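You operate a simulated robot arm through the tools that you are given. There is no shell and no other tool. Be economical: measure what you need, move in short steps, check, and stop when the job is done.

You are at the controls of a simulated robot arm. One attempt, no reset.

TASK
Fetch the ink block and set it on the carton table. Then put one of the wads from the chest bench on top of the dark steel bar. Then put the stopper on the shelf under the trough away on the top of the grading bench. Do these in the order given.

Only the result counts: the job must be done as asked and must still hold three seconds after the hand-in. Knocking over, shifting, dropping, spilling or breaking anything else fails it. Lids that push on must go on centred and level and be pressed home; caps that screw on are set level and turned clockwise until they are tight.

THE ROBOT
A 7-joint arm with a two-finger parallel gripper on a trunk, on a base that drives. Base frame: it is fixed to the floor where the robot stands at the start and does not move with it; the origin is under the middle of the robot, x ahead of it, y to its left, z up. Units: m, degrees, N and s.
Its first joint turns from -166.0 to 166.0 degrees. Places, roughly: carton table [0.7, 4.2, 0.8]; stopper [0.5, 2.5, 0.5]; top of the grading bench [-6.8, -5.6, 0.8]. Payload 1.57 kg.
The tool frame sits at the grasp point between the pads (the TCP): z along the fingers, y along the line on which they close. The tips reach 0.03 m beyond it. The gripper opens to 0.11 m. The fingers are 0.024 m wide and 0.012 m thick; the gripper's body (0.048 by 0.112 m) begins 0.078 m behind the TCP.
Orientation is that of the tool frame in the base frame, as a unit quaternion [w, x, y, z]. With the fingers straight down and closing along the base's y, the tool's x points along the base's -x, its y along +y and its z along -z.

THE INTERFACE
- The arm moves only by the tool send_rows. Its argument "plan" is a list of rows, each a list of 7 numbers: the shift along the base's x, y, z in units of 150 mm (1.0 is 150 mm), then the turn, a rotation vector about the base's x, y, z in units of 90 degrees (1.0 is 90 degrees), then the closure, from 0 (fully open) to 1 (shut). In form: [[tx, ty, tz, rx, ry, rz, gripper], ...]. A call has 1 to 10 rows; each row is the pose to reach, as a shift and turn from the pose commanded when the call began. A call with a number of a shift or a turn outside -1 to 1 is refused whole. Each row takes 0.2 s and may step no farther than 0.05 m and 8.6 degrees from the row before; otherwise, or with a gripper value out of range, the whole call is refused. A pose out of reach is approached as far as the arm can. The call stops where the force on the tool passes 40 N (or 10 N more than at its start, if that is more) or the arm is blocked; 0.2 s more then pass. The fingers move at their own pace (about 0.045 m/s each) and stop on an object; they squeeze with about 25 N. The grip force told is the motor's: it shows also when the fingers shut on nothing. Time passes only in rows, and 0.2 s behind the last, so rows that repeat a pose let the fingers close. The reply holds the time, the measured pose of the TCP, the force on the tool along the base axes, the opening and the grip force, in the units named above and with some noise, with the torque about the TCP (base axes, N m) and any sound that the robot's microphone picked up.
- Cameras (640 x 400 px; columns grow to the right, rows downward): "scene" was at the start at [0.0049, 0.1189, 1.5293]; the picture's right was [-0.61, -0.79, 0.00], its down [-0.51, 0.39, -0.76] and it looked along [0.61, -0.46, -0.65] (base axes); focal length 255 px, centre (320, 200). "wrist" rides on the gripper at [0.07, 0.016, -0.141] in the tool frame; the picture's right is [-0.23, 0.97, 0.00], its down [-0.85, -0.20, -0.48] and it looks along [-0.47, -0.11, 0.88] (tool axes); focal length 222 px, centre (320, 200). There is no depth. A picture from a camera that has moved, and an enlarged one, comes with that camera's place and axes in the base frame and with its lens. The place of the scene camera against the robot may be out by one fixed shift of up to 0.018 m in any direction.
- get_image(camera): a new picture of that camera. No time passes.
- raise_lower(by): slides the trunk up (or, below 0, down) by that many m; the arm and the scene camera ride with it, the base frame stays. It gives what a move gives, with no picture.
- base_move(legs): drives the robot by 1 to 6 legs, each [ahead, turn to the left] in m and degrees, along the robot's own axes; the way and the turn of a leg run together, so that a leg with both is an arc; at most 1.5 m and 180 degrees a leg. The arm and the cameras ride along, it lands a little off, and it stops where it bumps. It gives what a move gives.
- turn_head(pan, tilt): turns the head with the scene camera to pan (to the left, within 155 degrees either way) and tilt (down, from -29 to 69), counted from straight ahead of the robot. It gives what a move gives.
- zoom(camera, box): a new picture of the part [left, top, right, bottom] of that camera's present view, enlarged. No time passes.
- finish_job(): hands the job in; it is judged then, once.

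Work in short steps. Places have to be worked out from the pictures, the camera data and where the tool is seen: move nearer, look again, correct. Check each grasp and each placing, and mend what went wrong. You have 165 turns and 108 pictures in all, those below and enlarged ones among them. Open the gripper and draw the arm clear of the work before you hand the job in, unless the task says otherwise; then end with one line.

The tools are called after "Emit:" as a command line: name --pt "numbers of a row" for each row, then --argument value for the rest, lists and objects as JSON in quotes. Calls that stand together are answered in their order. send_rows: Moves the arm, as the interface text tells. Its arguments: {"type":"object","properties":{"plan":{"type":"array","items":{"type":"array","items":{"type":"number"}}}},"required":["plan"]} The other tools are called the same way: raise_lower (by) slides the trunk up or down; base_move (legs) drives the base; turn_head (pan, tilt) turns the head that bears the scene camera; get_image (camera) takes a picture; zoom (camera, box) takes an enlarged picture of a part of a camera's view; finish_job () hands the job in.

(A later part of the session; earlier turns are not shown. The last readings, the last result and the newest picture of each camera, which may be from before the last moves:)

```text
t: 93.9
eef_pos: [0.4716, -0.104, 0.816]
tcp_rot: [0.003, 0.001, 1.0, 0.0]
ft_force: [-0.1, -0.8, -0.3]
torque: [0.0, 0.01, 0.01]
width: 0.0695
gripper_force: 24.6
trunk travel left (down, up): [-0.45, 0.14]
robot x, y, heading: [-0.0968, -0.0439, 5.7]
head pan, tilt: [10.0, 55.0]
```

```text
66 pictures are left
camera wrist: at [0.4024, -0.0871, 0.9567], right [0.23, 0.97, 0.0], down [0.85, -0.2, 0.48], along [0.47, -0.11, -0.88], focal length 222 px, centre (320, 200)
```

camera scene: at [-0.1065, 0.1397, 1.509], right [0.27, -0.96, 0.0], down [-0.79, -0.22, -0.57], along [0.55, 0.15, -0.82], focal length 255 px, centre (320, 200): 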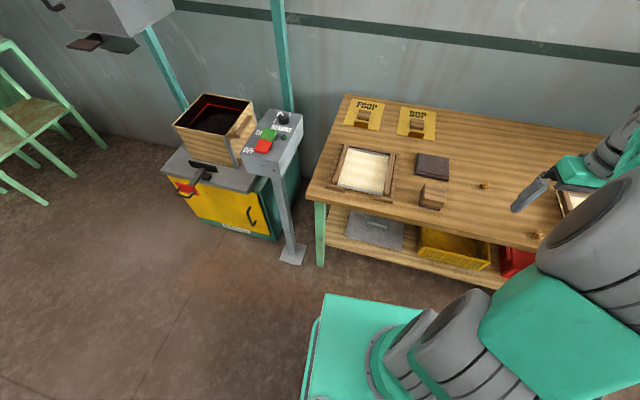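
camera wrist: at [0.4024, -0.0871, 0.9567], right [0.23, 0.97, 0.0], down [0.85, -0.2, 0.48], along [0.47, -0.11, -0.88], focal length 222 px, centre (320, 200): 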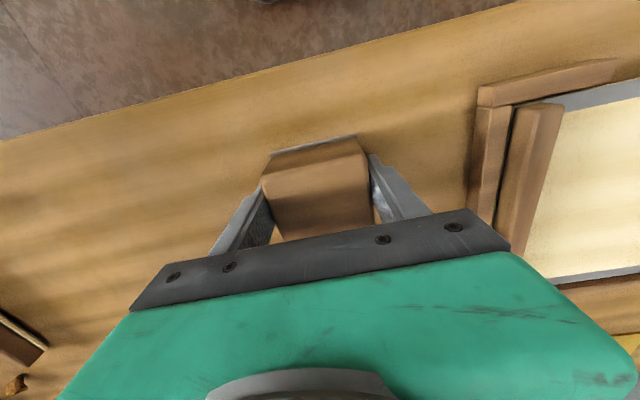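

Gripped (0.07 m). Lifting and then checking it.

Emit:
send_rows --pt "0 0 0.2 0 0 0 1" --pt "0 0 0.5 0 0 0 1" --pt "0 0 0.8 0 0 0 1" --pt "0 0 1 0 0 0 1"

Emit:
send_rows --pt "-0.2 0 0.2 0 0 0 1" --pt "-0.4 0 0.35 0 0 0 1" --pt "-0.7 0 0.35 0 0 0 1" --pt "-1 0 0.35 0 0 0 1"

Emit:
zoom --camera "scene" --box '[320, 80, 560, 230]'

```text
t: 94.9
eef_pos: [0.4724, -0.0993, 0.9698]
tcp_rot: [0.003, 0.0, 1.0, 0.0]
ft_force: [0.1, -0.7, -0.2]
torque: [0.01, -0.01, 0.01]
width: 0.0002
gripper_force: 21.6
trunk travel left (down, up): [-0.45, 0.14]
robot x, y, heading: [-0.0998, -0.0443, 5.6]
head pan, tilt: [10.0, 55.0]
```

```text
t: 95.9
eef_pos: [0.3167, -0.1017, 1.0192]
tcp_rot: [0.003, -0.001, 1.0, 0.0]
ft_force: [0.5, 0.6, 0.4]
torque: [0.0, 0.01, 0.0]
width: 0.0
gripper_force: 21.5
trunk travel left (down, up): [-0.45, 0.14]
robot x, y, heading: [-0.0998, -0.0418, 5.6]
head pan, tilt: [10.0, 55.0]
```

```text
2.67 times, centred on (440, 155) of scene
camera zoom: at [-0.1069, 0.1399, 1.5089], right [0.27, -0.96, 0.0], down [-0.79, -0.22, -0.57], along [0.55, 0.15, -0.82], focal length 681 px, centre (0, 320)
```

zoom: 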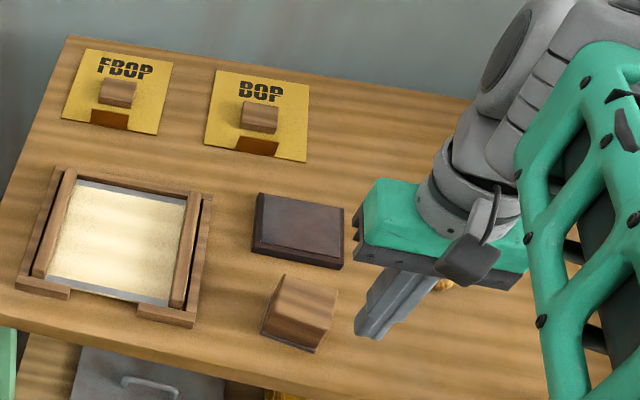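

The block slipped out on the lift and sits on the bench again, slightly shifted. I look at its shape closely before regripping.

Emit:
zoom --camera "scene" --box '[408, 175, 456, 215]'

Emit:
zoom --camera "wrist" --box '[240, 100, 560, 260]'

```text
10.00 times, centred on (432, 195) of scene
camera zoom: at [-0.1069, 0.1399, 1.5089], right [0.27, -0.96, 0.0], down [-0.79, -0.22, -0.57], along [0.55, 0.15, -0.82], focal length 2554 px, centre (-800, 250)
```

zoom: 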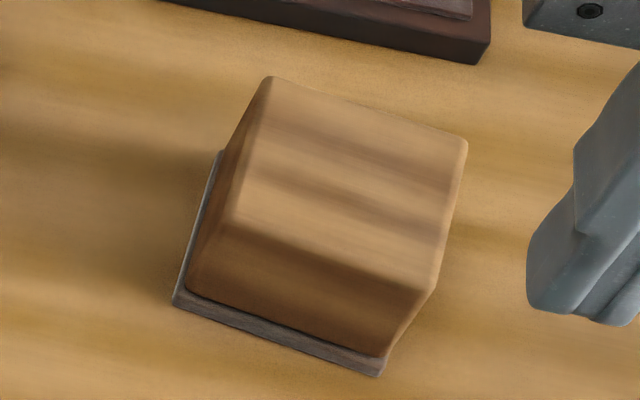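

```text
2.00 times, centred on (400, 180) of wrist
camera zoom: at [0.2471, -0.084, 1.1602], right [0.23, 0.97, 0.0], down [0.85, -0.2, 0.48], along [0.47, -0.11, -0.88], focal length 444 px, centre (160, 240)
```

zoom: 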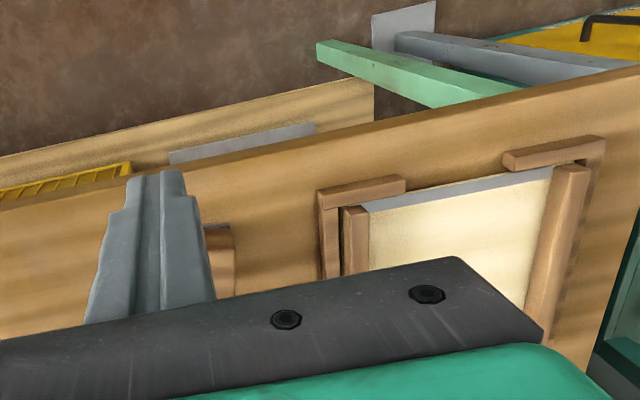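

The block is 0.07 m at its felt flange: the fingertips pinched only the felt, hence the slip. It is now yawed ~-10° around (0.470, -0.104). I'll regrip higher, on the wood (TCP z≈0.827).

Emit:
send_rows --pt "0.3 0 0 0 0 -0.06 0" --pt "0.6 0 0 0 0 -0.117 0" --pt "0.9 0 -0.1 0 0 -0.117 0" --pt "1 -0.01 -0.35 0 0 -0.117 0" --pt "1 -0.01 -0.6 0 0 -0.117 0" --pt "1 -0.01 -0.85 0 0 -0.117 0"

Emit:
get_image --camera "wrist"

```text
t: 97.3
eef_pos: [0.4721, -0.1054, 0.8886]
tcp_rot: [0.004, 0.093, 0.996, 0.0]
ft_force: [-0.2, 1.4, 0.7]
torque: [-0.03, 0.02, -0.02]
width: 0.1099
gripper_force: 0.1
trunk travel left (down, up): [-0.45, 0.14]
robot x, y, heading: [-0.0993, -0.0457, 5.9]
head pan, tilt: [10.0, 55.0]
```

```text
62 pictures are left
camera wrist: at [0.406, -0.0763, 1.0305], right [0.4, 0.92, 0.0], down [0.8, -0.35, 0.48], along [0.44, -0.19, -0.87], focal length 222 px, centre (320, 200)
```

wrist: 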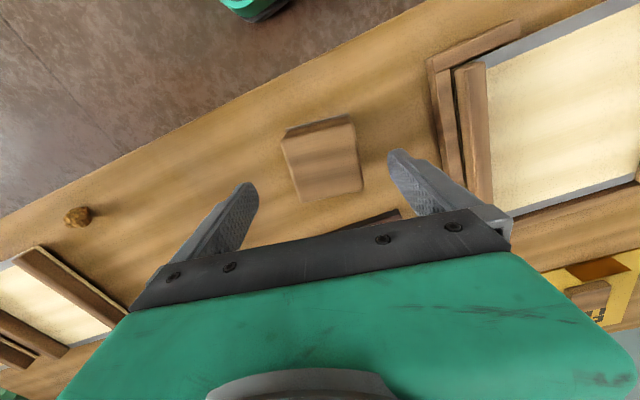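

Aligned. Descend to TCP z≈0.828 and close, then lift only 2 cm slowly.

Emit:
send_rows --pt "0 0.01 -0.2 -0.005 0 0 0" --pt "0 0.01 -0.4 -0.005 0 0 0" --pt "0 0.01 -0.4 -0.005 0 0 1" --pt "0 0.01 -0.4 -0.005 0 0 1" --pt "0 0.01 -0.4 -0.005 0 0 1" --pt "0 0.01 -0.4 -0.005 0 0 1" --pt "0 0.01 -0.4 -0.005 0 0 1" --pt "0 0.01 -0.4 -0.005 0 0 1"

Emit:
send_rows --pt "0 0 0.03 0 0 0 1" --pt "0 0 0.06 0 0 0 1" --pt "0 0 0.1 0 0 0 1" --pt "0 0 0.13 0 0 0 1"

Emit:
get_image --camera "wrist"

```text
t: 99.1
eef_pos: [0.4713, -0.106, 0.8305]
tcp_rot: [0.004, 0.092, 0.996, -0.004]
ft_force: [-0.8, -0.3, -0.1]
torque: [0.07, -0.03, 0.01]
width: 0.0681
gripper_force: 25.2
trunk travel left (down, up): [-0.45, 0.14]
robot x, y, heading: [-0.0978, -0.0433, 5.7]
head pan, tilt: [10.0, 55.0]
```

```text
t: 100.1
eef_pos: [0.4718, -0.1031, 0.85]
tcp_rot: [0.004, 0.093, 0.996, -0.004]
ft_force: [0.4, 0.0, -2.0]
torque: [0.02, 0.01, -0.04]
width: 0.0675
gripper_force: 25.1
trunk travel left (down, up): [-0.45, 0.14]
robot x, y, heading: [-0.0991, -0.0421, 5.6]
head pan, tilt: [10.0, 55.0]
```

```text
61 pictures are left
camera wrist: at [0.4066, -0.0722, 0.9906], right [0.4, 0.92, -0.01], down [0.8, -0.35, 0.49], along [0.44, -0.2, -0.87], focal length 222 px, centre (320, 200)
```

wrist: 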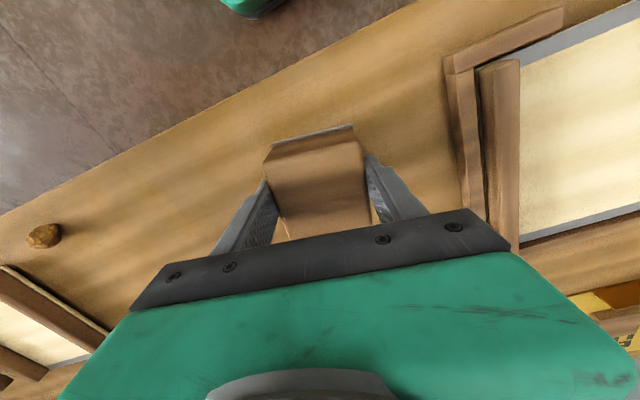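

It lifted with ~2 N weight, width 0.0675. I continue lifting gently and check the width for slipping.

Emit:
send_rows --pt "0 0 0.05 0 0 0 1" --pt "0 0 0.1 0 0 0 1" --pt "0 0 0.2 0 0 0 1" --pt "0 0 0.3 0 0 0 1"

Emit:
zoom --camera "scene" --box '[372, 120, 512, 220]'

```text
t: 101.1
eef_pos: [0.4724, -0.1029, 0.8944]
tcp_rot: [0.004, 0.092, 0.996, -0.004]
ft_force: [0.6, 0.2, -1.5]
torque: [0.03, 0.01, 0.03]
width: 0.0677
gripper_force: 25.0
trunk travel left (down, up): [-0.45, 0.14]
robot x, y, heading: [-0.0938, -0.0445, 5.6]
head pan, tilt: [10.0, 55.0]
```

```text
4.00 times, centred on (442, 170) of scene
camera zoom: at [-0.1066, 0.1397, 1.5089], right [0.27, -0.96, 0.0], down [-0.79, -0.22, -0.57], along [0.55, 0.15, -0.82], focal length 1022 px, centre (-168, 320)
```

zoom: 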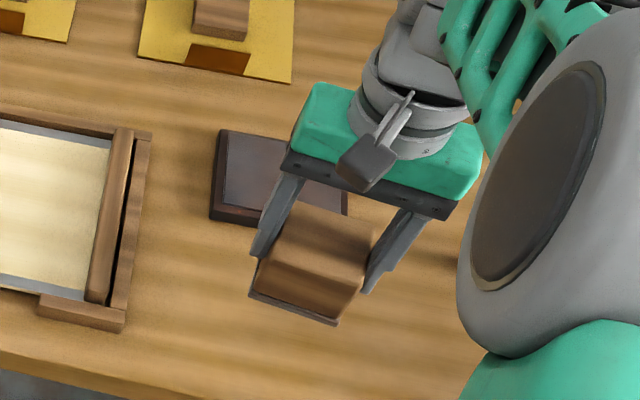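

Held steady. Raise to ~1.04 and retract, then drive to the carton table.

Emit:
send_rows --pt "0 0 0.2 0 0 0 1" --pt "0 0 0.4 0 0 0 1" --pt "-0.2 0 0.6 0 0 0 1" --pt "-0.4 0 0.8 0 0 0 1" --pt "-0.6 0 0.95 0 0 0 1" --pt "-0.85 0 0.95 0 0 0 1" --pt "-1 0 0.95 0 0 0 1"

Emit:
base_move --legs '[[-0.35, 0], [0, 84], [1.5, 0]]'

```text
t: 102.7
eef_pos: [0.3211, -0.1012, 1.0386]
tcp_rot: [0.004, 0.092, 0.996, -0.004]
ft_force: [0.6, -0.1, -1.3]
torque: [0.03, 0.01, -0.01]
width: 0.0677
gripper_force: 25.0
trunk travel left (down, up): [-0.45, 0.14]
robot x, y, heading: [-0.0994, -0.0419, 5.7]
head pan, tilt: [10.0, 55.0]
```

```text
t: 115.6
eef_pos: [-0.4195, 1.829, 1.0379]
tcp_rot: [0.005, -0.617, 0.787, 0.0]
ft_force: [0.5, 0.6, -1.2]
torque: [0.01, -0.01, -0.01]
width: 0.0675
gripper_force: 25.0
trunk travel left (down, up): [-0.45, 0.14]
robot x, y, heading: [-0.5014, 1.4098, 92.7]
head pan, tilt: [10.0, 55.0]
```

Block still held. Continue to about y=4.05, then turn to face the carton table.

Emit:
base_move --legs '[[0, -3], [1.35, 0], [1.3, 0], [0, -90]]'

Emit:
turn_head --pan 15 --tilt 40

Emit:
get_image --camera "scene"

```text
t: 132.9
eef_pos: [-0.1343, 4.0449, 1.0397]
tcp_rot: [0.004, 0.1, 0.995, -0.004]
ft_force: [0.6, 0.6, -2.2]
torque: [0.01, -0.03, -0.02]
width: 0.0674
gripper_force: 25.2
trunk travel left (down, up): [-0.45, 0.14]
robot x, y, heading: [-0.555, 4.1091, 4.6]
head pan, tilt: [10.0, 55.0]
```

```text
t: 133.7
eef_pos: [-0.134, 4.0442, 1.038]
tcp_rot: [0.005, 0.101, 0.995, -0.004]
ft_force: [0.1, -0.4, -0.9]
torque: [-0.05, 0.03, 0.01]
width: 0.0678
gripper_force: 25.3
trunk travel left (down, up): [-0.45, 0.14]
robot x, y, heading: [-0.5534, 4.1126, 4.7]
head pan, tilt: [15.0, 40.0]
```

```text
59 pictures are left
camera scene: at [-0.5486, 4.3046, 1.5296], right [0.33, -0.94, 0.0], down [-0.61, -0.22, -0.77], along [0.72, 0.26, -0.64], focal length 255 px, centre (320, 200)
```

scene: 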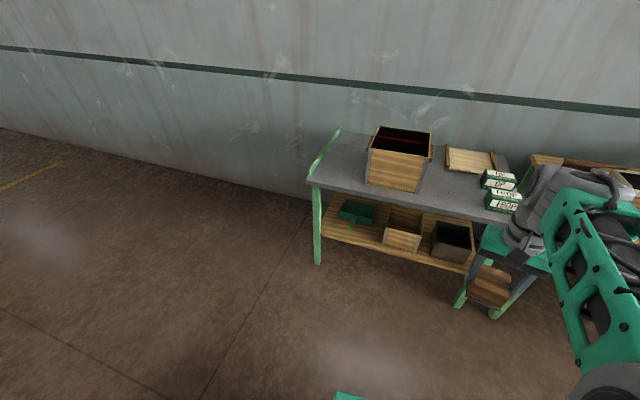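

Free grey tabletop lies between the chest and the green cartons around (0.52, 4.05). I square up and drive forward 0.5 m.

Emit:
base_move --legs '[[0, -3], [0.5, 0]]'

Emit:
turn_head --pan 15 --tilt 50

Emit:
get_image --camera "scene"

Emit:
get_image --camera "wrist"

```text
t: 137.0
eef_pos: [0.3657, 4.0401, 1.0377]
tcp_rot: [0.005, 0.124, 0.992, -0.004]
ft_force: [-0.3, 0.1, -1.6]
torque: [0.0, -0.01, 0.0]
width: 0.0676
gripper_force: 25.8
trunk travel left (down, up): [-0.45, 0.14]
robot x, y, heading: [-0.0475, 4.1302, 2.0]
head pan, tilt: [15.0, 40.0]
```

```text
t: 137.8
eef_pos: [0.3645, 4.0415, 1.0392]
tcp_rot: [0.005, 0.124, 0.992, -0.004]
ft_force: [0.6, -0.2, -1.9]
torque: [-0.02, 0.02, 0.01]
width: 0.0676
gripper_force: 25.3
trunk travel left (down, up): [-0.45, 0.14]
robot x, y, heading: [-0.0528, 4.1286, 1.7]
head pan, tilt: [15.0, 50.0]
```

```text
58 pictures are left
camera scene: at [-0.0446, 4.317, 1.5155], right [0.29, -0.96, 0.0], down [-0.73, -0.22, -0.64], along [0.62, 0.19, -0.77], focal length 255 px, centre (320, 200)
```

scene: 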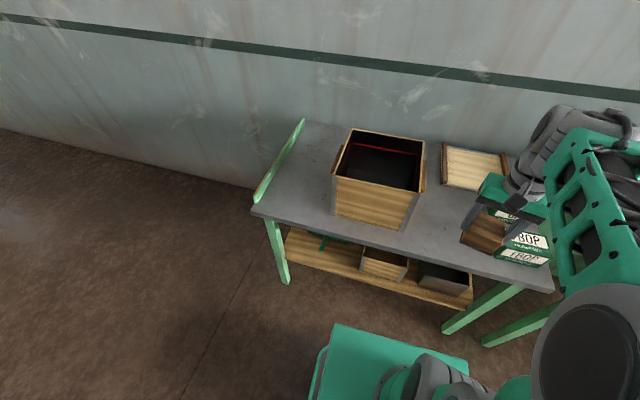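

```text
57 pictures are left
camera wrist: at [0.3017, 4.0759, 1.1793], right [0.46, 0.89, -0.01], down [0.78, -0.4, 0.49], along [0.43, -0.23, -0.87], focal length 222 px, centre (320, 200)
```

wrist: 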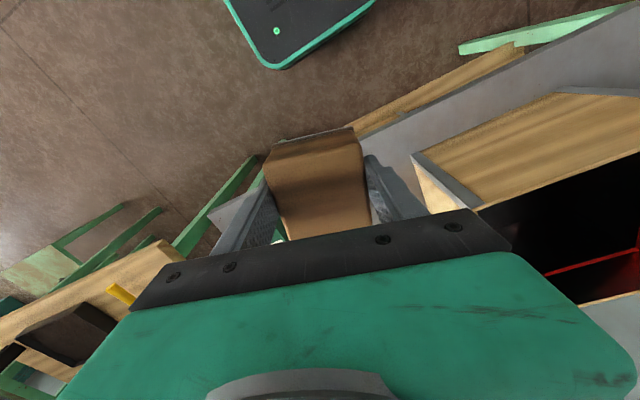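

Target spot is (0.51, 4.03), clear of chest and cartons. I extend the arm above it and lower part-way.

Emit:
send_rows --pt "0.3 -0.02 0 0 0 0 1" --pt "0.6 -0.05 0 0 0 0 1" --pt "0.85 -0.08 -0.1 0 0 0 1" --pt "0.97 -0.08 -0.3 0 0 0 1" --pt "0.97 -0.08 -0.6 0 0 0 1" --pt "0.97 -0.08 -0.9 0 0 0 1"

Emit:
get_image --camera "wrist"

Emit:
zoom --camera "scene" --box '[340, 120, 580, 290]'

```text
t: 139.2
eef_pos: [0.5129, 4.0279, 0.9014]
tcp_rot: [0.003, 0.125, 0.992, -0.004]
ft_force: [-0.2, -0.2, -2.5]
torque: [0.0, 0.0, 0.01]
width: 0.0678
gripper_force: 25.4
trunk travel left (down, up): [-0.45, 0.14]
robot x, y, heading: [-0.051, 4.1279, 1.9]
head pan, tilt: [15.0, 50.0]
```

```text
56 pictures are left
camera wrist: at [0.4497, 4.0633, 1.0428], right [0.46, 0.89, -0.01], down [0.78, -0.4, 0.49], along [0.43, -0.23, -0.87], focal length 222 px, centre (320, 200)
```

wrist: 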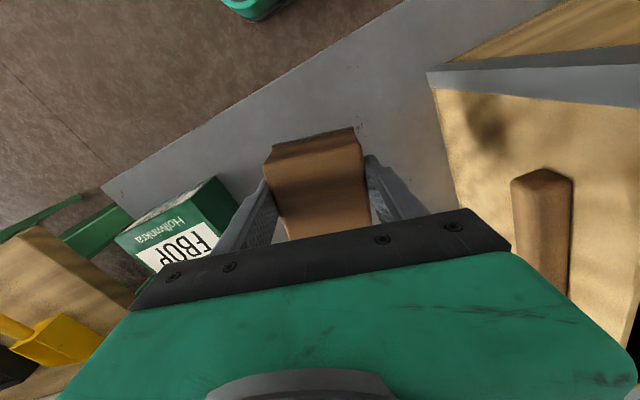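

```text
2.35 times, centred on (460, 205) of scene
camera zoom: at [-0.0446, 4.317, 1.5155], right [0.29, -0.96, 0.0], down [-0.73, -0.22, -0.64], along [0.62, 0.19, -0.77], focal length 601 px, centre (-9, 188)
```

zoom: 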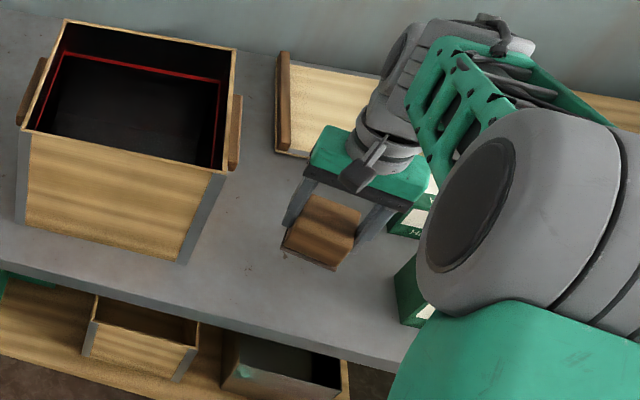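

Clear on both sides. Nudging +y 1 cm and lowering slowly towards contact.

Emit:
send_rows --pt "0 0.07 -0.1 0 0 0 1" --pt "0 0.07 -0.2 0 0 0 1" --pt "0 0.07 -0.28 0 0 0 1" --pt "0 0.07 -0.34 0 0 0 1" --pt "0 0.07 -0.38 0 0 0 1"

Emit:
zoom --camera "scene" --box '[430, 170, 510, 240]'

```text
t: 140.3
eef_pos: [0.5104, 4.0397, 0.8445]
tcp_rot: [0.004, 0.125, 0.992, -0.005]
ft_force: [0.2, 0.8, -1.8]
torque: [-0.03, -0.02, 0.02]
width: 0.0676
gripper_force: 25.0
trunk travel left (down, up): [-0.45, 0.14]
robot x, y, heading: [-0.0504, 4.1231, 1.9]
head pan, tilt: [15.0, 50.0]
```

```text
5.71 times, centred on (470, 205) of scene
camera zoom: at [-0.0445, 4.317, 1.5155], right [0.29, -0.96, 0.0], down [-0.73, -0.22, -0.64], along [0.61, 0.19, -0.77], focal length 1460 px, centre (-537, 171)
```

zoom: 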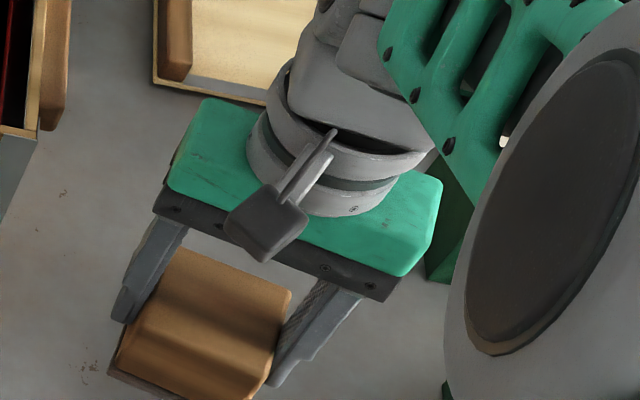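

No contact yet. Lowering further in small steps until the force shows contact.

Emit:
send_rows --pt "0 0 -0.03 0 0 0 1" --pt "0 0 -0.06 0 0 0 1" --pt "0 0 -0.08 0 0 0 1" --pt "0 0 -0.1 0 0 0 1"

```text
t: 141.3
eef_pos: [0.5112, 4.0398, 0.8317]
tcp_rot: [0.004, 0.125, 0.992, -0.004]
ft_force: [-0.2, 0.1, -0.8]
torque: [-0.01, 0.04, 0.02]
width: 0.0675
gripper_force: 25.6
trunk travel left (down, up): [-0.45, 0.14]
robot x, y, heading: [-0.0521, 4.1265, 1.9]
head pan, tilt: [15.0, 50.0]
```

Emit:
send_rows --pt "0 0 -0.025 0 0 0 1" --pt "0 0 -0.05 0 0 0 1" --pt "0 0 -0.07 0 0 0 1" --pt "0 0 -0.09 0 0 0 1" --pt "0 0 -0.11 0 0 0 1"

```text
t: 142.6
eef_pos: [0.5122, 4.0404, 0.8143]
tcp_rot: [0.004, 0.125, 0.992, -0.004]
ft_force: [0.2, 0.2, -2.0]
torque: [0.0, 0.0, 0.02]
width: 0.0674
gripper_force: 25.3
trunk travel left (down, up): [-0.45, 0.14]
robot x, y, heading: [-0.0493, 4.1273, 1.6]
head pan, tilt: [15.0, 50.0]
```

Still free; the table is lower than guessed. Continue down, watching force.

Emit:
send_rows --pt "0 0 -0.03 0 0 0 1" --pt "0 0 -0.06 0 0 0 1" --pt "0 0 -0.09 0 0 0 1" --pt "0 0 -0.12 0 0 0 1"

Emit:
zoom --camera "scene" --box '[430, 170, 510, 240]'

```text
t: 143.6
eef_pos: [0.5093, 4.0385, 0.7982]
tcp_rot: [0.006, 0.124, 0.992, -0.005]
ft_force: [2.7, 0.1, 20.8]
torque: [0.57, -0.18, -0.01]
width: 0.068
gripper_force: 25.5
trunk travel left (down, up): [-0.45, 0.14]
robot x, y, heading: [-0.0522, 4.1248, 1.9]
head pan, tilt: [15.0, 50.0]
```

```text
5.71 times, centred on (470, 205) of scene
camera zoom: at [-0.0461, 4.3172, 1.5155], right [0.29, -0.96, 0.0], down [-0.73, -0.22, -0.64], along [0.62, 0.19, -0.77], focal length 1460 px, centre (-537, 171)
```

zoom: 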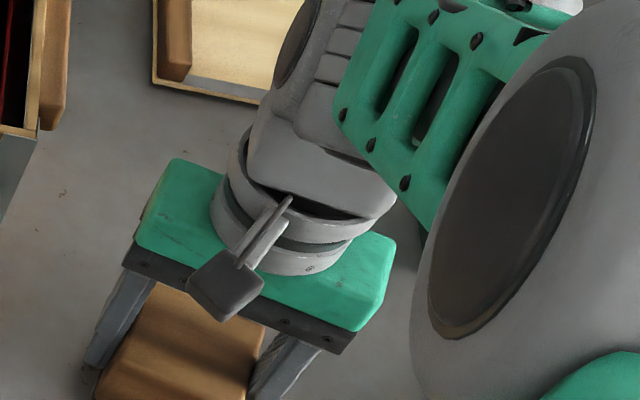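

Contact at 20 N. Relieve slightly, open, and rise straight up.

Emit:
send_rows --pt "0 0 0.015 0 0 0 1" --pt "0 0 0.015 0 0 0 0.3" --pt "0 0 0.015 0 0 0 0" --pt "0 0 0.015 0 0 0 0" --pt "0 0 0.15 0 0 0 0" --pt "0 0 0.4 0 0 0 0" --pt "0 0 0.7 0 0 0 0" --pt "0 0 1 0 0 0 0"

Emit:
get_image --camera "wrist"

```text
t: 145.3
eef_pos: [0.5096, 4.0375, 0.9455]
tcp_rot: [0.003, 0.124, 0.992, -0.004]
ft_force: [0.6, 0.1, -0.6]
torque: [0.01, 0.0, 0.02]
width: 0.1102
gripper_force: 0.1
trunk travel left (down, up): [-0.45, 0.14]
robot x, y, heading: [-0.0542, 4.1239, 1.8]
head pan, tilt: [15.0, 50.0]
```

```text
52 pictures are left
camera wrist: at [0.4457, 4.0737, 1.0874], right [0.46, 0.89, -0.01], down [0.78, -0.4, 0.49], along [0.43, -0.23, -0.87], focal length 222 px, centre (320, 200)
```

wrist: 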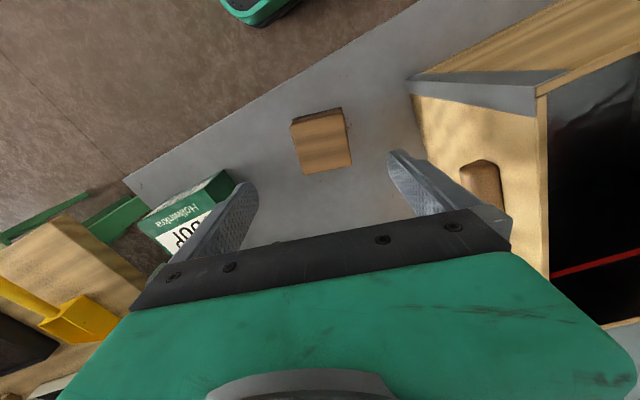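

The ink block sits upright on the carton table, clear of everything. Raise and retract the arm, then drive back toward the chest bench.

Emit:
send_rows --pt "0 0 0.3 0 0 0 0" --pt "-0.2 0 0.6 0 0 0 0" --pt "-0.5 0 0.7 0 0 0 0" --pt "-0.8 0 0.7 0 0 0 0" --pt "-1 0 0.7 0 0 0 0"

Emit:
base_move --legs '[[-0.45, 0], [0, 90], [-1.5, 0], [-1.3, 0]]'

```text
refused: row 2 steps farther than a row can; nothing moved
```

```text
t: 164.9
eef_pos: [-0.343, 1.8893, 0.9462]
tcp_rot: [0.005, -0.607, 0.795, -0.001]
ft_force: [0.0, -0.6, 0.3]
torque: [0.02, 0.0, 0.02]
width: 0.11
gripper_force: 0.0
trunk travel left (down, up): [-0.45, 0.14]
robot x, y, heading: [-0.4404, 1.3286, 91.1]
head pan, tilt: [15.0, 50.0]
```

The arm retraction was refused but the drive went clear (tips were above everything). Now continue to the bar's place and tuck the arm back safely.

Emit:
base_move --legs '[[-1.1, 0], [-0.95, 0], [0, -91]]'

Emit:
send_rows --pt "-0.2 0 0.2 0 0 0 0" --pt "-0.4 0 0.4 0 0 0 0" --pt "-0.6 0 0.6 0 0 0 0" --pt "-0.8 0 0.7 0 0 0 0" --pt "-1 0 0.7 0 0 0 0"

Emit:
turn_head --pan 10 --tilt 45

Emit:
get_image --camera "scene"

```text
t: 178.7
eef_pos: [0.1714, -0.7601, 0.9463]
tcp_rot: [0.003, 0.107, 0.994, -0.004]
ft_force: [0.0, 0.3, 0.1]
torque: [0.0, 0.0, 0.0]
width: 0.1101
gripper_force: 0.1
trunk travel left (down, up): [-0.45, 0.14]
robot x, y, heading: [-0.3911, -0.6889, 3.9]
head pan, tilt: [15.0, 50.0]
```

```text
t: 179.9
eef_pos: [0.0213, -0.7614, 1.0502]
tcp_rot: [0.005, 0.106, 0.994, -0.005]
ft_force: [0.0, 0.3, -0.1]
torque: [-0.02, 0.0, 0.01]
width: 0.1102
gripper_force: 0.1
trunk travel left (down, up): [-0.45, 0.14]
robot x, y, heading: [-0.3911, -0.6944, 3.9]
head pan, tilt: [15.0, 50.0]
```

```text
t: 180.6
eef_pos: [0.0227, -0.7602, 1.0503]
tcp_rot: [0.004, 0.106, 0.994, -0.004]
ft_force: [0.1, -0.2, 0.4]
torque: [0.0, 0.0, -0.02]
width: 0.11
gripper_force: 0.1
trunk travel left (down, up): [-0.45, 0.14]
robot x, y, heading: [-0.3899, -0.6909, 4.1]
head pan, tilt: [10.0, 45.0]
```

```text
51 pictures are left
camera scene: at [-0.3859, -0.5058, 1.5224], right [0.24, -0.97, 0.0], down [-0.69, -0.17, -0.71], along [0.69, 0.17, -0.71], focal length 255 px, centre (320, 200)
```

scene: 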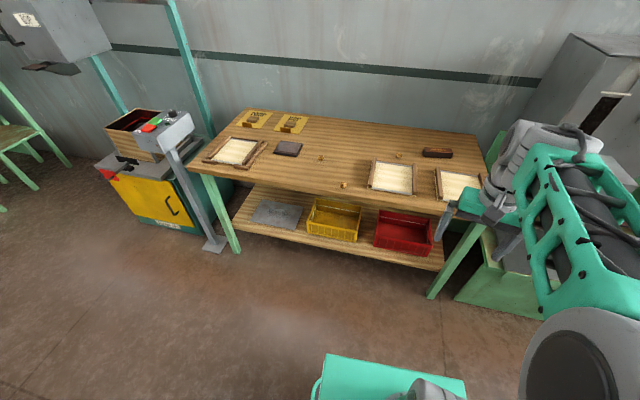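

Wad near (0.70, -0.64), bar near (0.75, -0.82). I square up and drive forward to x≈0.08.

Emit:
base_move --legs '[[0, -6], [0.47, 0]]'

Emit:
turn_head --pan 10 --tilt 50

Emit:
get_image --camera "scene"

Emit:
get_image --camera "wrist"

```text
t: 183.9
eef_pos: [0.48, -0.8345, 1.0501]
tcp_rot: [0.004, 0.168, 0.986, -0.005]
ft_force: [1.5, -0.7, -0.3]
torque: [0.0, -0.05, 0.0]
width: 0.11
gripper_force: 0.1
trunk travel left (down, up): [-0.45, 0.14]
robot x, y, heading: [0.08, -0.7118, -3.4]
head pan, tilt: [10.0, 45.0]
```

```text
t: 184.6
eef_pos: [0.4806, -0.8343, 1.0492]
tcp_rot: [0.004, 0.167, 0.986, -0.004]
ft_force: [-0.4, -0.7, 0.0]
torque: [0.02, -0.01, 0.01]
width: 0.1099
gripper_force: 0.0
trunk travel left (down, up): [-0.45, 0.14]
robot x, y, heading: [0.0774, -0.7171, -3.2]
head pan, tilt: [10.0, 50.0]
```

```text
50 pictures are left
camera scene: at [0.1013, -0.5304, 1.5155], right [0.12, -0.99, 0.0], down [-0.76, -0.09, -0.64], along [0.64, 0.08, -0.77], focal length 255 px, centre (320, 200)
```

scene: 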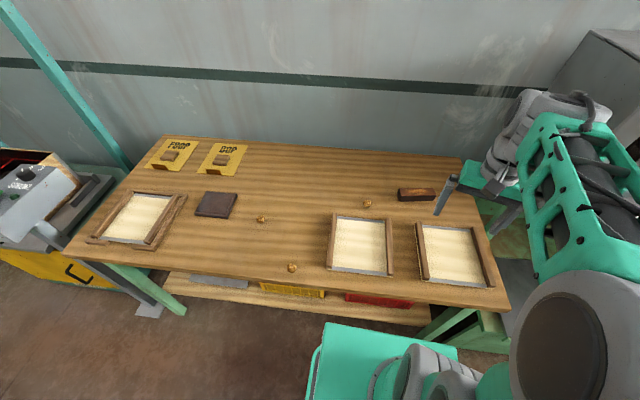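

```text
49 pictures are left
camera wrist: at [0.4201, -0.7928, 1.191], right [0.54, 0.84, -0.01], down [0.74, -0.47, 0.49], along [0.41, -0.27, -0.87], focal length 222 px, centre (320, 200)
```

wrist: 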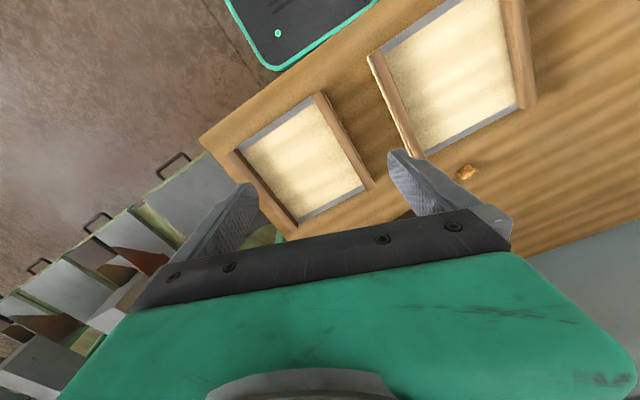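

Wrist and scene agree: wad at (0.705, -0.648). I move over it, straightening yaw.

Emit:
send_rows --pt "0.2 0.2 0 0 0 0.04 0" --pt "0.4 0.4 0 0 0 0.08 0" --pt "0.6 0.6 0 0 0 0.12 0" --pt "0.8 0.8 0 0 0 0.16 0" --pt "0.98 0.98 -0.05 0 0 0.21 0" --pt "0.98 0.98 -0.3 0 0 0.21 0"

Emit:
send_rows --pt "0.2 0.1 -0.15 0 0 0 0" --pt "0.4 0.25 -0.25 0 0 0 0" --pt "0.5 0.26 -0.5 0 0 0 0" --pt "0.5 0.26 -0.7 0 0 0 0"

Emit:
get_image --camera "wrist"

```text
t: 186.0
eef_pos: [0.628, -0.6864, 1.0046]
tcp_rot: [0.004, 0.003, 1.0, -0.003]
ft_force: [0.5, -0.7, -0.1]
torque: [-0.06, 0.0, 0.01]
width: 0.11
gripper_force: 0.0
trunk travel left (down, up): [-0.45, 0.14]
robot x, y, heading: [0.0789, -0.7173, -3.2]
head pan, tilt: [10.0, 50.0]
```

```text
t: 187.0
eef_pos: [0.7042, -0.6489, 0.9017]
tcp_rot: [0.004, 0.005, 1.0, -0.003]
ft_force: [0.3, -0.1, -0.1]
torque: [0.0, 0.02, 0.01]
width: 0.1099
gripper_force: 0.1
trunk travel left (down, up): [-0.45, 0.14]
robot x, y, heading: [0.0788, -0.7122, -3.3]
head pan, tilt: [10.0, 50.0]
```

```text
48 pictures are left
camera wrist: at [0.6337, -0.6294, 1.0424], right [0.23, 0.97, -0.01], down [0.85, -0.2, 0.49], along [0.47, -0.12, -0.87], focal length 222 px, centre (320, 200)
```

wrist: 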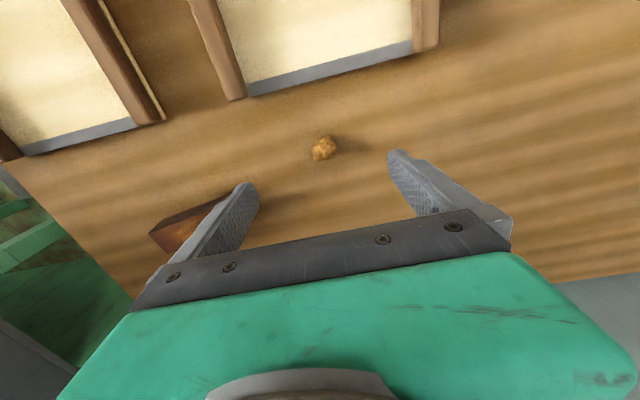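

Wad is centred at (0.703, -0.645). Descend to TCP z≈0.816 and close gently on it.

Emit:
send_rows --pt "0 0.02 -0.2 0 0 0 0.3" --pt "0 0.02 -0.4 0 0 0 0.4" --pt "0 0.02 -0.52 0 0 0 0.5" --pt "0 0.02 -0.57 0 0 0 0.5"

Emit:
zoom --camera "wrist" --box '[200, 100, 440, 250]'

```text
t: 188.0
eef_pos: [0.7026, -0.6467, 0.8147]
tcp_rot: [0.004, 0.005, 1.0, -0.004]
ft_force: [0.1, 0.5, 0.1]
torque: [0.03, 0.01, 0.0]
width: 0.0549
gripper_force: 0.1
trunk travel left (down, up): [-0.45, 0.14]
robot x, y, heading: [0.0771, -0.7141, -3.3]
head pan, tilt: [10.0, 50.0]
```

```text
2.67 times, centred on (320, 175) of wrist
camera zoom: at [0.6326, -0.6266, 0.9567], right [0.23, 0.97, -0.01], down [0.85, -0.2, 0.49], along [0.47, -0.12, -0.87], focal length 592 px, centre (320, 267)
```

zoom: 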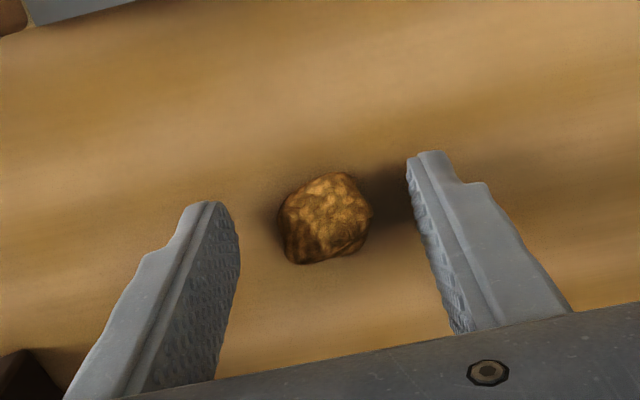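

Wad sits between the tips. Close and lift a little.

Emit:
send_rows --pt "0 0 0 0 0 0 1" --pt "0 0 0 0 0 0 1" --pt "0 0 0 0 0 0 1" --pt "0 0 0 0 0 0 1" --pt "0 0 0.05 0 0 0 1" --pt "0 0 0.15 0 0 0 1" --pt "0 0 0.35 0 0 0 1" --pt "0 0 0.6 0 0 0 1"

Emit:
get_image --camera "wrist"

```text
t: 189.8
eef_pos: [0.701, -0.6435, 0.9061]
tcp_rot: [0.004, 0.004, 1.0, -0.003]
ft_force: [-0.7, -0.1, -0.3]
torque: [0.02, -0.02, 0.02]
width: 0.0213
gripper_force: 8.1
trunk travel left (down, up): [-0.45, 0.14]
robot x, y, heading: [0.0787, -0.7131, -3.3]
head pan, tilt: [10.0, 50.0]
```

```text
46 pictures are left
camera wrist: at [0.6315, -0.6248, 1.0468], right [0.23, 0.97, -0.01], down [0.85, -0.2, 0.49], along [0.47, -0.12, -0.87], focal length 222 px, centre (320, 200)
```

wrist: 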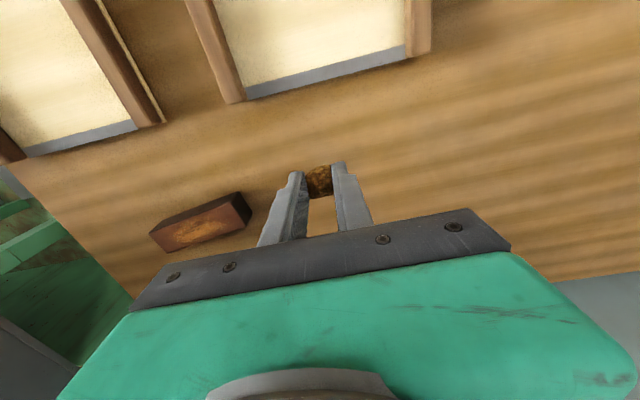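

Wad held. Zoom for the bar's exact position.

Emit:
zoom --camera "wrist" --box '[130, 165, 290, 265]'

```text
4.00 times, centred on (210, 215) of wrist
camera zoom: at [0.6315, -0.6248, 1.0468], right [0.23, 0.97, -0.01], down [0.85, -0.2, 0.49], along [0.47, -0.12, -0.87], focal length 888 px, centre (760, 140)
```

zoom: 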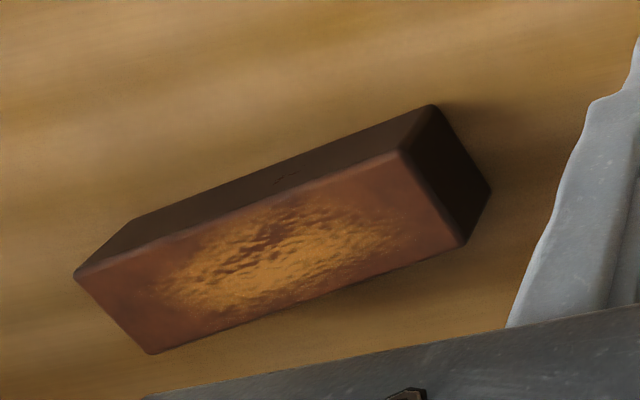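

Bar top centre is about (0.767, -0.828), top z≈0.81. I drive 5 cm forward for reach.

Emit:
base_move --legs '[[0.05, 0]]'

```text
t: 190.7
eef_pos: [0.7511, -0.6466, 0.9054]
tcp_rot: [0.004, 0.004, 1.0, -0.004]
ft_force: [0.4, 0.2, -0.7]
torque: [-0.04, 0.0, 0.0]
width: 0.0213
gripper_force: 7.8
trunk travel left (down, up): [-0.45, 0.14]
robot x, y, heading: [0.126, -0.7136, -3.3]
head pan, tilt: [10.0, 50.0]
```

Move over the bar centre at this height.

Emit:
send_rows --pt "0.02 -0.3 0 0 0 0 1" --pt "0.05 -0.6 0 0 0 0 1" --pt "0.08 -0.9 0 0 0 0 1" --pt "0.1 -1 0 0 0 0 1"

Emit:
send_rows --pt "0 -0.1 0 0 0 0 1" --pt "0 -0.2 -0.1 0 0 0 1" --pt "0 -0.2 -0.2 0 0 0 1"

Emit:
get_image --camera "wrist"

Emit:
zoom --camera "scene" --box '[340, 140, 500, 240]'

```text
t: 191.7
eef_pos: [0.7682, -0.7987, 0.9079]
tcp_rot: [0.004, 0.004, 1.0, -0.003]
ft_force: [-0.1, -1.0, 0.3]
torque: [0.01, 0.05, 0.03]
width: 0.0212
gripper_force: 7.3
trunk travel left (down, up): [-0.45, 0.14]
robot x, y, heading: [0.127, -0.7151, -3.1]
head pan, tilt: [10.0, 50.0]
```

```text
t: 192.5
eef_pos: [0.7663, -0.8255, 0.8745]
tcp_rot: [0.003, 0.004, 1.0, -0.004]
ft_force: [0.3, -0.4, 0.1]
torque: [-0.03, -0.03, 0.02]
width: 0.0211
gripper_force: 8.0
trunk travel left (down, up): [-0.45, 0.14]
robot x, y, heading: [0.1246, -0.7151, -3.1]
head pan, tilt: [10.0, 50.0]
```

```text
44 pictures are left
camera wrist: at [0.6966, -0.8072, 1.0161], right [0.23, 0.97, -0.01], down [0.85, -0.2, 0.49], along [0.47, -0.12, -0.87], focal length 222 px, centre (320, 200)
```

wrist: 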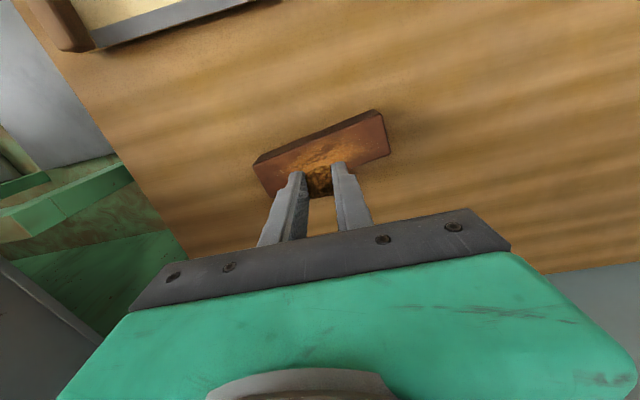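

```text
4.00 times, centred on (420, 190) of scene
camera zoom: at [0.1503, -0.5331, 1.5155], right [0.12, -0.99, 0.0], down [-0.76, -0.09, -0.64], along [0.64, 0.08, -0.77], focal length 1022 px, centre (-80, 240)
```

zoom: 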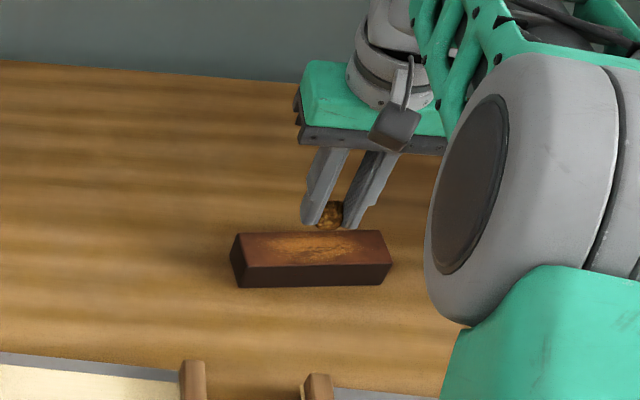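

Well aligned (bar centre ≈ (0.761, -0.823)). Lower to near contact.

Emit:
send_rows --pt "-0.03 0.01 -0.07 0 0 0 1" --pt "-0.03 0.01 -0.13 0 0 0 1" --pt "-0.03 0.01 -0.17 0 0 0 1" --pt "-0.03 0.01 -0.19 0 0 0 1"

Emit:
zoom --camera "scene" --box '[385, 170, 449, 220]'

```text
t: 193.5
eef_pos: [0.7611, -0.8246, 0.8481]
tcp_rot: [0.005, 0.003, 1.0, -0.005]
ft_force: [0.2, 0.0, 6.9]
torque: [0.0, 0.03, -0.01]
width: 0.0213
gripper_force: 8.4
trunk travel left (down, up): [-0.45, 0.14]
robot x, y, heading: [0.1266, -0.7131, -3.3]
head pan, tilt: [10.0, 50.0]
```

```text
8.00 times, centred on (417, 195) of scene
camera zoom: at [0.1496, -0.533, 1.5156], right [0.12, -0.99, 0.0], down [-0.76, -0.09, -0.64], along [0.64, 0.08, -0.77], focal length 2044 px, centre (-456, 240)
```

zoom: 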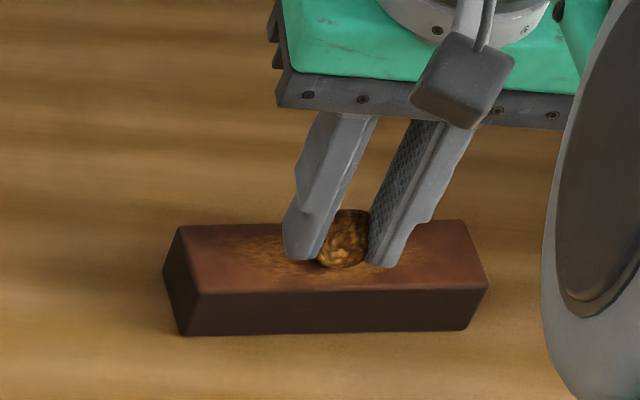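

The wad touches the bar (7 N). Ease up 1 mm, open gradually, and rise.

Emit:
send_rows --pt "0 0 0.007 0 0 0 1" --pt "0 0 0.007 0 0 0 0.78" --pt "0 0 0.007 0 0 0 0.72" --pt "0 0 0.007 0 0 0 0.65" --pt "0 0 0.007 0 0 0 0.6" --pt "0 0 0.1 0 0 0 0.6" --pt "0 0 0.3 0 0 0 0.6" --pt "0 0 0.6 0 0 0 0.6" --pt "0 0 0.9 0 0 0 0.6"

Emit:
zoom --camera "scene" --box '[385, 170, 449, 220]'

```text
t: 195.5
eef_pos: [0.7569, -0.8266, 0.9811]
tcp_rot: [0.004, 0.004, 1.0, -0.004]
ft_force: [0.1, 0.2, -0.2]
torque: [-0.03, 0.02, -0.01]
width: 0.044
gripper_force: 0.0
trunk travel left (down, up): [-0.45, 0.14]
robot x, y, heading: [0.1254, -0.7136, -3.1]
head pan, tilt: [10.0, 50.0]
```

```text
8.00 times, centred on (417, 195) of scene
camera zoom: at [0.15, -0.533, 1.5154], right [0.12, -0.99, 0.0], down [-0.76, -0.09, -0.64], along [0.64, 0.08, -0.77], focal length 2044 px, centre (-456, 240)
```

zoom: 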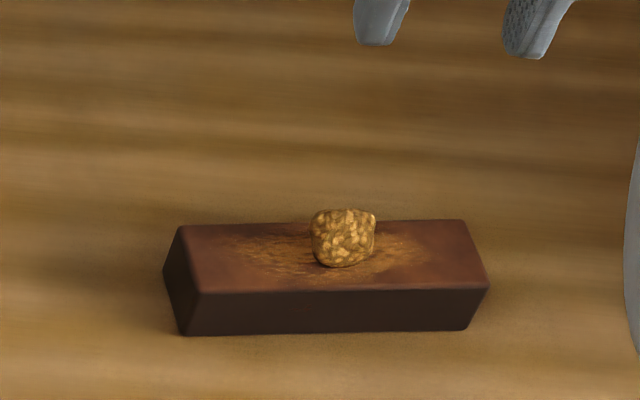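

The wad rests on the bar. Retract the arm and drive to the stopper's shelf.

Emit:
send_rows --pt "-0.2 0.1 0.1 0 0 0 0" --pt "-0.4 0.2 0.3 0 0 0 0" --pt "-0.65 0.3 0.4 0 0 0 0" --pt "-0.9 0.3 0.4 0 0 0 0" --pt "-1 0.3 0.4 0 0 0 0"

Emit:
send_rows --pt "-0.3 0 0 0 0 0 0" --pt "-0.6 0 0 0 0 0 0" --pt "-0.9 0 0 0 0 0 0" --pt "-1 0 0 0 0 0 0"

Emit:
base_move --legs '[[-0.55, 0], [0, 92], [1.5, 0], [1.3, 0]]'

Emit:
turn_head --pan -60 --tilt 45

Emit:
get_image --camera "scene"

```text
t: 196.7
eef_pos: [0.6099, -0.7778, 1.0438]
tcp_rot: [0.004, 0.004, 1.0, -0.004]
ft_force: [0.3, 0.4, 0.5]
torque: [0.02, -0.01, 0.03]
width: 0.1101
gripper_force: 0.2
trunk travel left (down, up): [-0.45, 0.14]
robot x, y, heading: [0.129, -0.7152, -3.0]
head pan, tilt: [10.0, 50.0]
```

```text
t: 197.7
eef_pos: [0.4586, -0.7785, 1.0427]
tcp_rot: [0.005, 0.003, 1.0, -0.003]
ft_force: [0.0, -0.1, 0.0]
torque: [0.07, 0.01, -0.01]
width: 0.1101
gripper_force: 0.0
trunk travel left (down, up): [-0.45, 0.14]
robot x, y, heading: [0.1288, -0.72, -3.3]
head pan, tilt: [10.0, 50.0]
```

```text
t: 218.1
eef_pos: [-0.315, 2.5004, 1.0431]
tcp_rot: [-0.005, 0.729, -0.685, -0.001]
ft_force: [0.1, -0.4, 0.6]
torque: [0.01, 0.02, 0.0]
width: 0.1099
gripper_force: 0.1
trunk travel left (down, up): [-0.45, 0.14]
robot x, y, heading: [-0.3531, 2.1673, 90.7]
head pan, tilt: [10.0, 50.0]
```

```text
t: 219.5
eef_pos: [-0.3153, 2.5011, 1.0434]
tcp_rot: [-0.005, 0.729, -0.685, -0.001]
ft_force: [0.1, -0.1, 0.1]
torque: [0.0, -0.03, 0.01]
width: 0.11
gripper_force: 0.1
trunk travel left (down, up): [-0.45, 0.14]
robot x, y, heading: [-0.355, 2.1646, 90.8]
head pan, tilt: [-60.0, 45.0]
```

```text
40 pictures are left
camera scene: at [-0.4412, 2.1615, 1.5224], right [0.51, -0.86, 0.0], down [-0.61, -0.36, -0.71], along [0.61, 0.36, -0.71], focal length 255 px, centre (320, 200)
```

scene: 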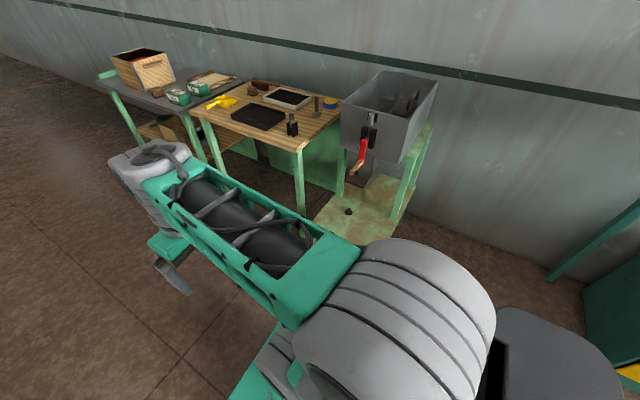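

The ink block is visible, still fine on its table. The stopper triangulates to about (0.51, 2.53, 0.41). I'll stand facing it and look closely at the clearance under the bin gate.

Emit:
base_move --legs '[[0.38, 0], [0, -91]]'

Emit:
turn_head --pan 0 --tilt 45

Emit:
get_image --camera "scene"

Emit:
get_image --camera "wrist"

```text
t: 225.7
eef_pos: [-0.0253, 2.4891, 1.0419]
tcp_rot: [0.004, -0.017, 1.0, -0.003]
ft_force: [0.6, 0.8, 0.1]
torque: [0.01, 0.01, -0.01]
width: 0.11
gripper_force: 0.1
trunk travel left (down, up): [-0.45, 0.14]
robot x, y, heading: [-0.3547, 2.5369, -0.9]
head pan, tilt: [-60.0, 45.0]
```

```text
t: 227.0
eef_pos: [-0.0262, 2.4883, 1.0425]
tcp_rot: [0.005, -0.017, 1.0, -0.003]
ft_force: [0.8, 0.5, 0.8]
torque: [-0.02, 0.03, 0.0]
width: 0.11
gripper_force: 0.0
trunk travel left (down, up): [-0.45, 0.14]
robot x, y, heading: [-0.3559, 2.5381, -0.8]
head pan, tilt: [0.0, 45.0]
```

```text
39 pictures are left
camera scene: at [-0.3376, 2.7085, 1.5224], right [-0.01, -1.0, 0.0], down [-0.71, 0.01, -0.71], along [0.71, -0.01, -0.71], focal length 255 px, centre (320, 200)
```

scene: 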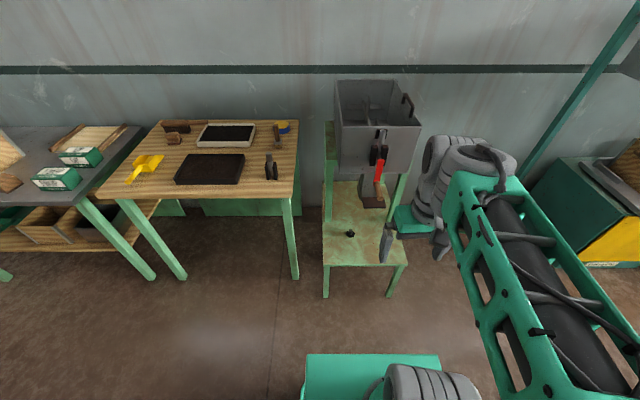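

```text
38 pictures are left
camera wrist: at [-0.0958, 2.5054, 1.184], right [0.19, 0.98, -0.01], down [0.86, -0.17, 0.49], along [0.48, -0.1, -0.87], focal length 222 px, centre (320, 200)
```

wrist: 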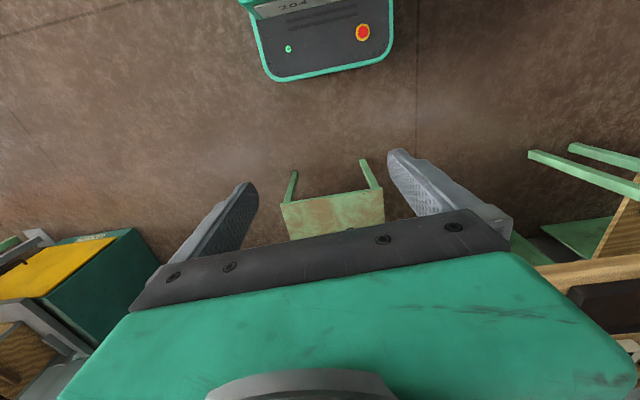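

Shelf front part is open; the gate lip overhangs near (0.46, 2.46, 0.7), so I'll grasp with the tool tilted 45° forward. First, zoom for the stopper's shape.

Emit:
zoom --camera "scene" --box '[334, 222, 366, 242]'

Emit:
zoom --camera "scene" --box '[310, 70, 430, 270]'

```text
16.00 times, centred on (350, 232) of scene
camera zoom: at [-0.3376, 2.7085, 1.5224], right [-0.01, -1.0, 0.0], down [-0.71, 0.01, -0.71], along [0.71, -0.01, -0.71], focal length 4087 px, centre (-160, -312)
```

zoom: 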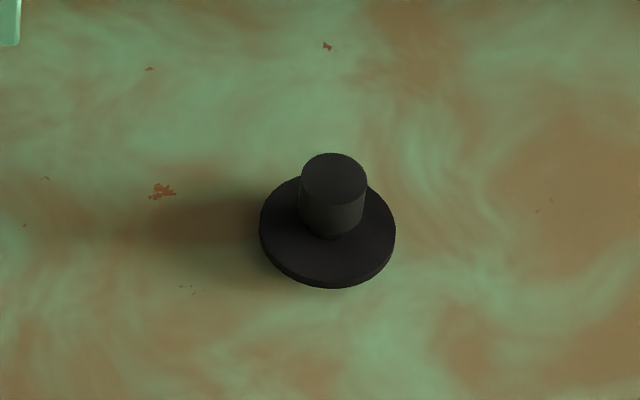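

```text
2.00 times, centred on (370, 170) of scene
camera zoom: at [-0.3376, 2.7085, 1.5224], right [-0.01, -1.0, 0.0], down [-0.71, 0.01, -0.71], along [0.71, -0.01, -0.71], focal length 511 px, centre (220, 260)
```

zoom: 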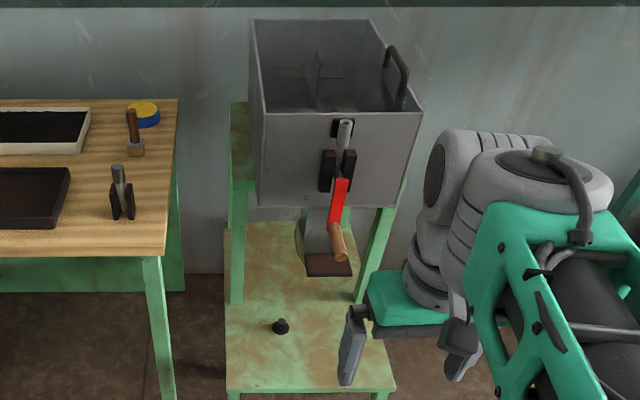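

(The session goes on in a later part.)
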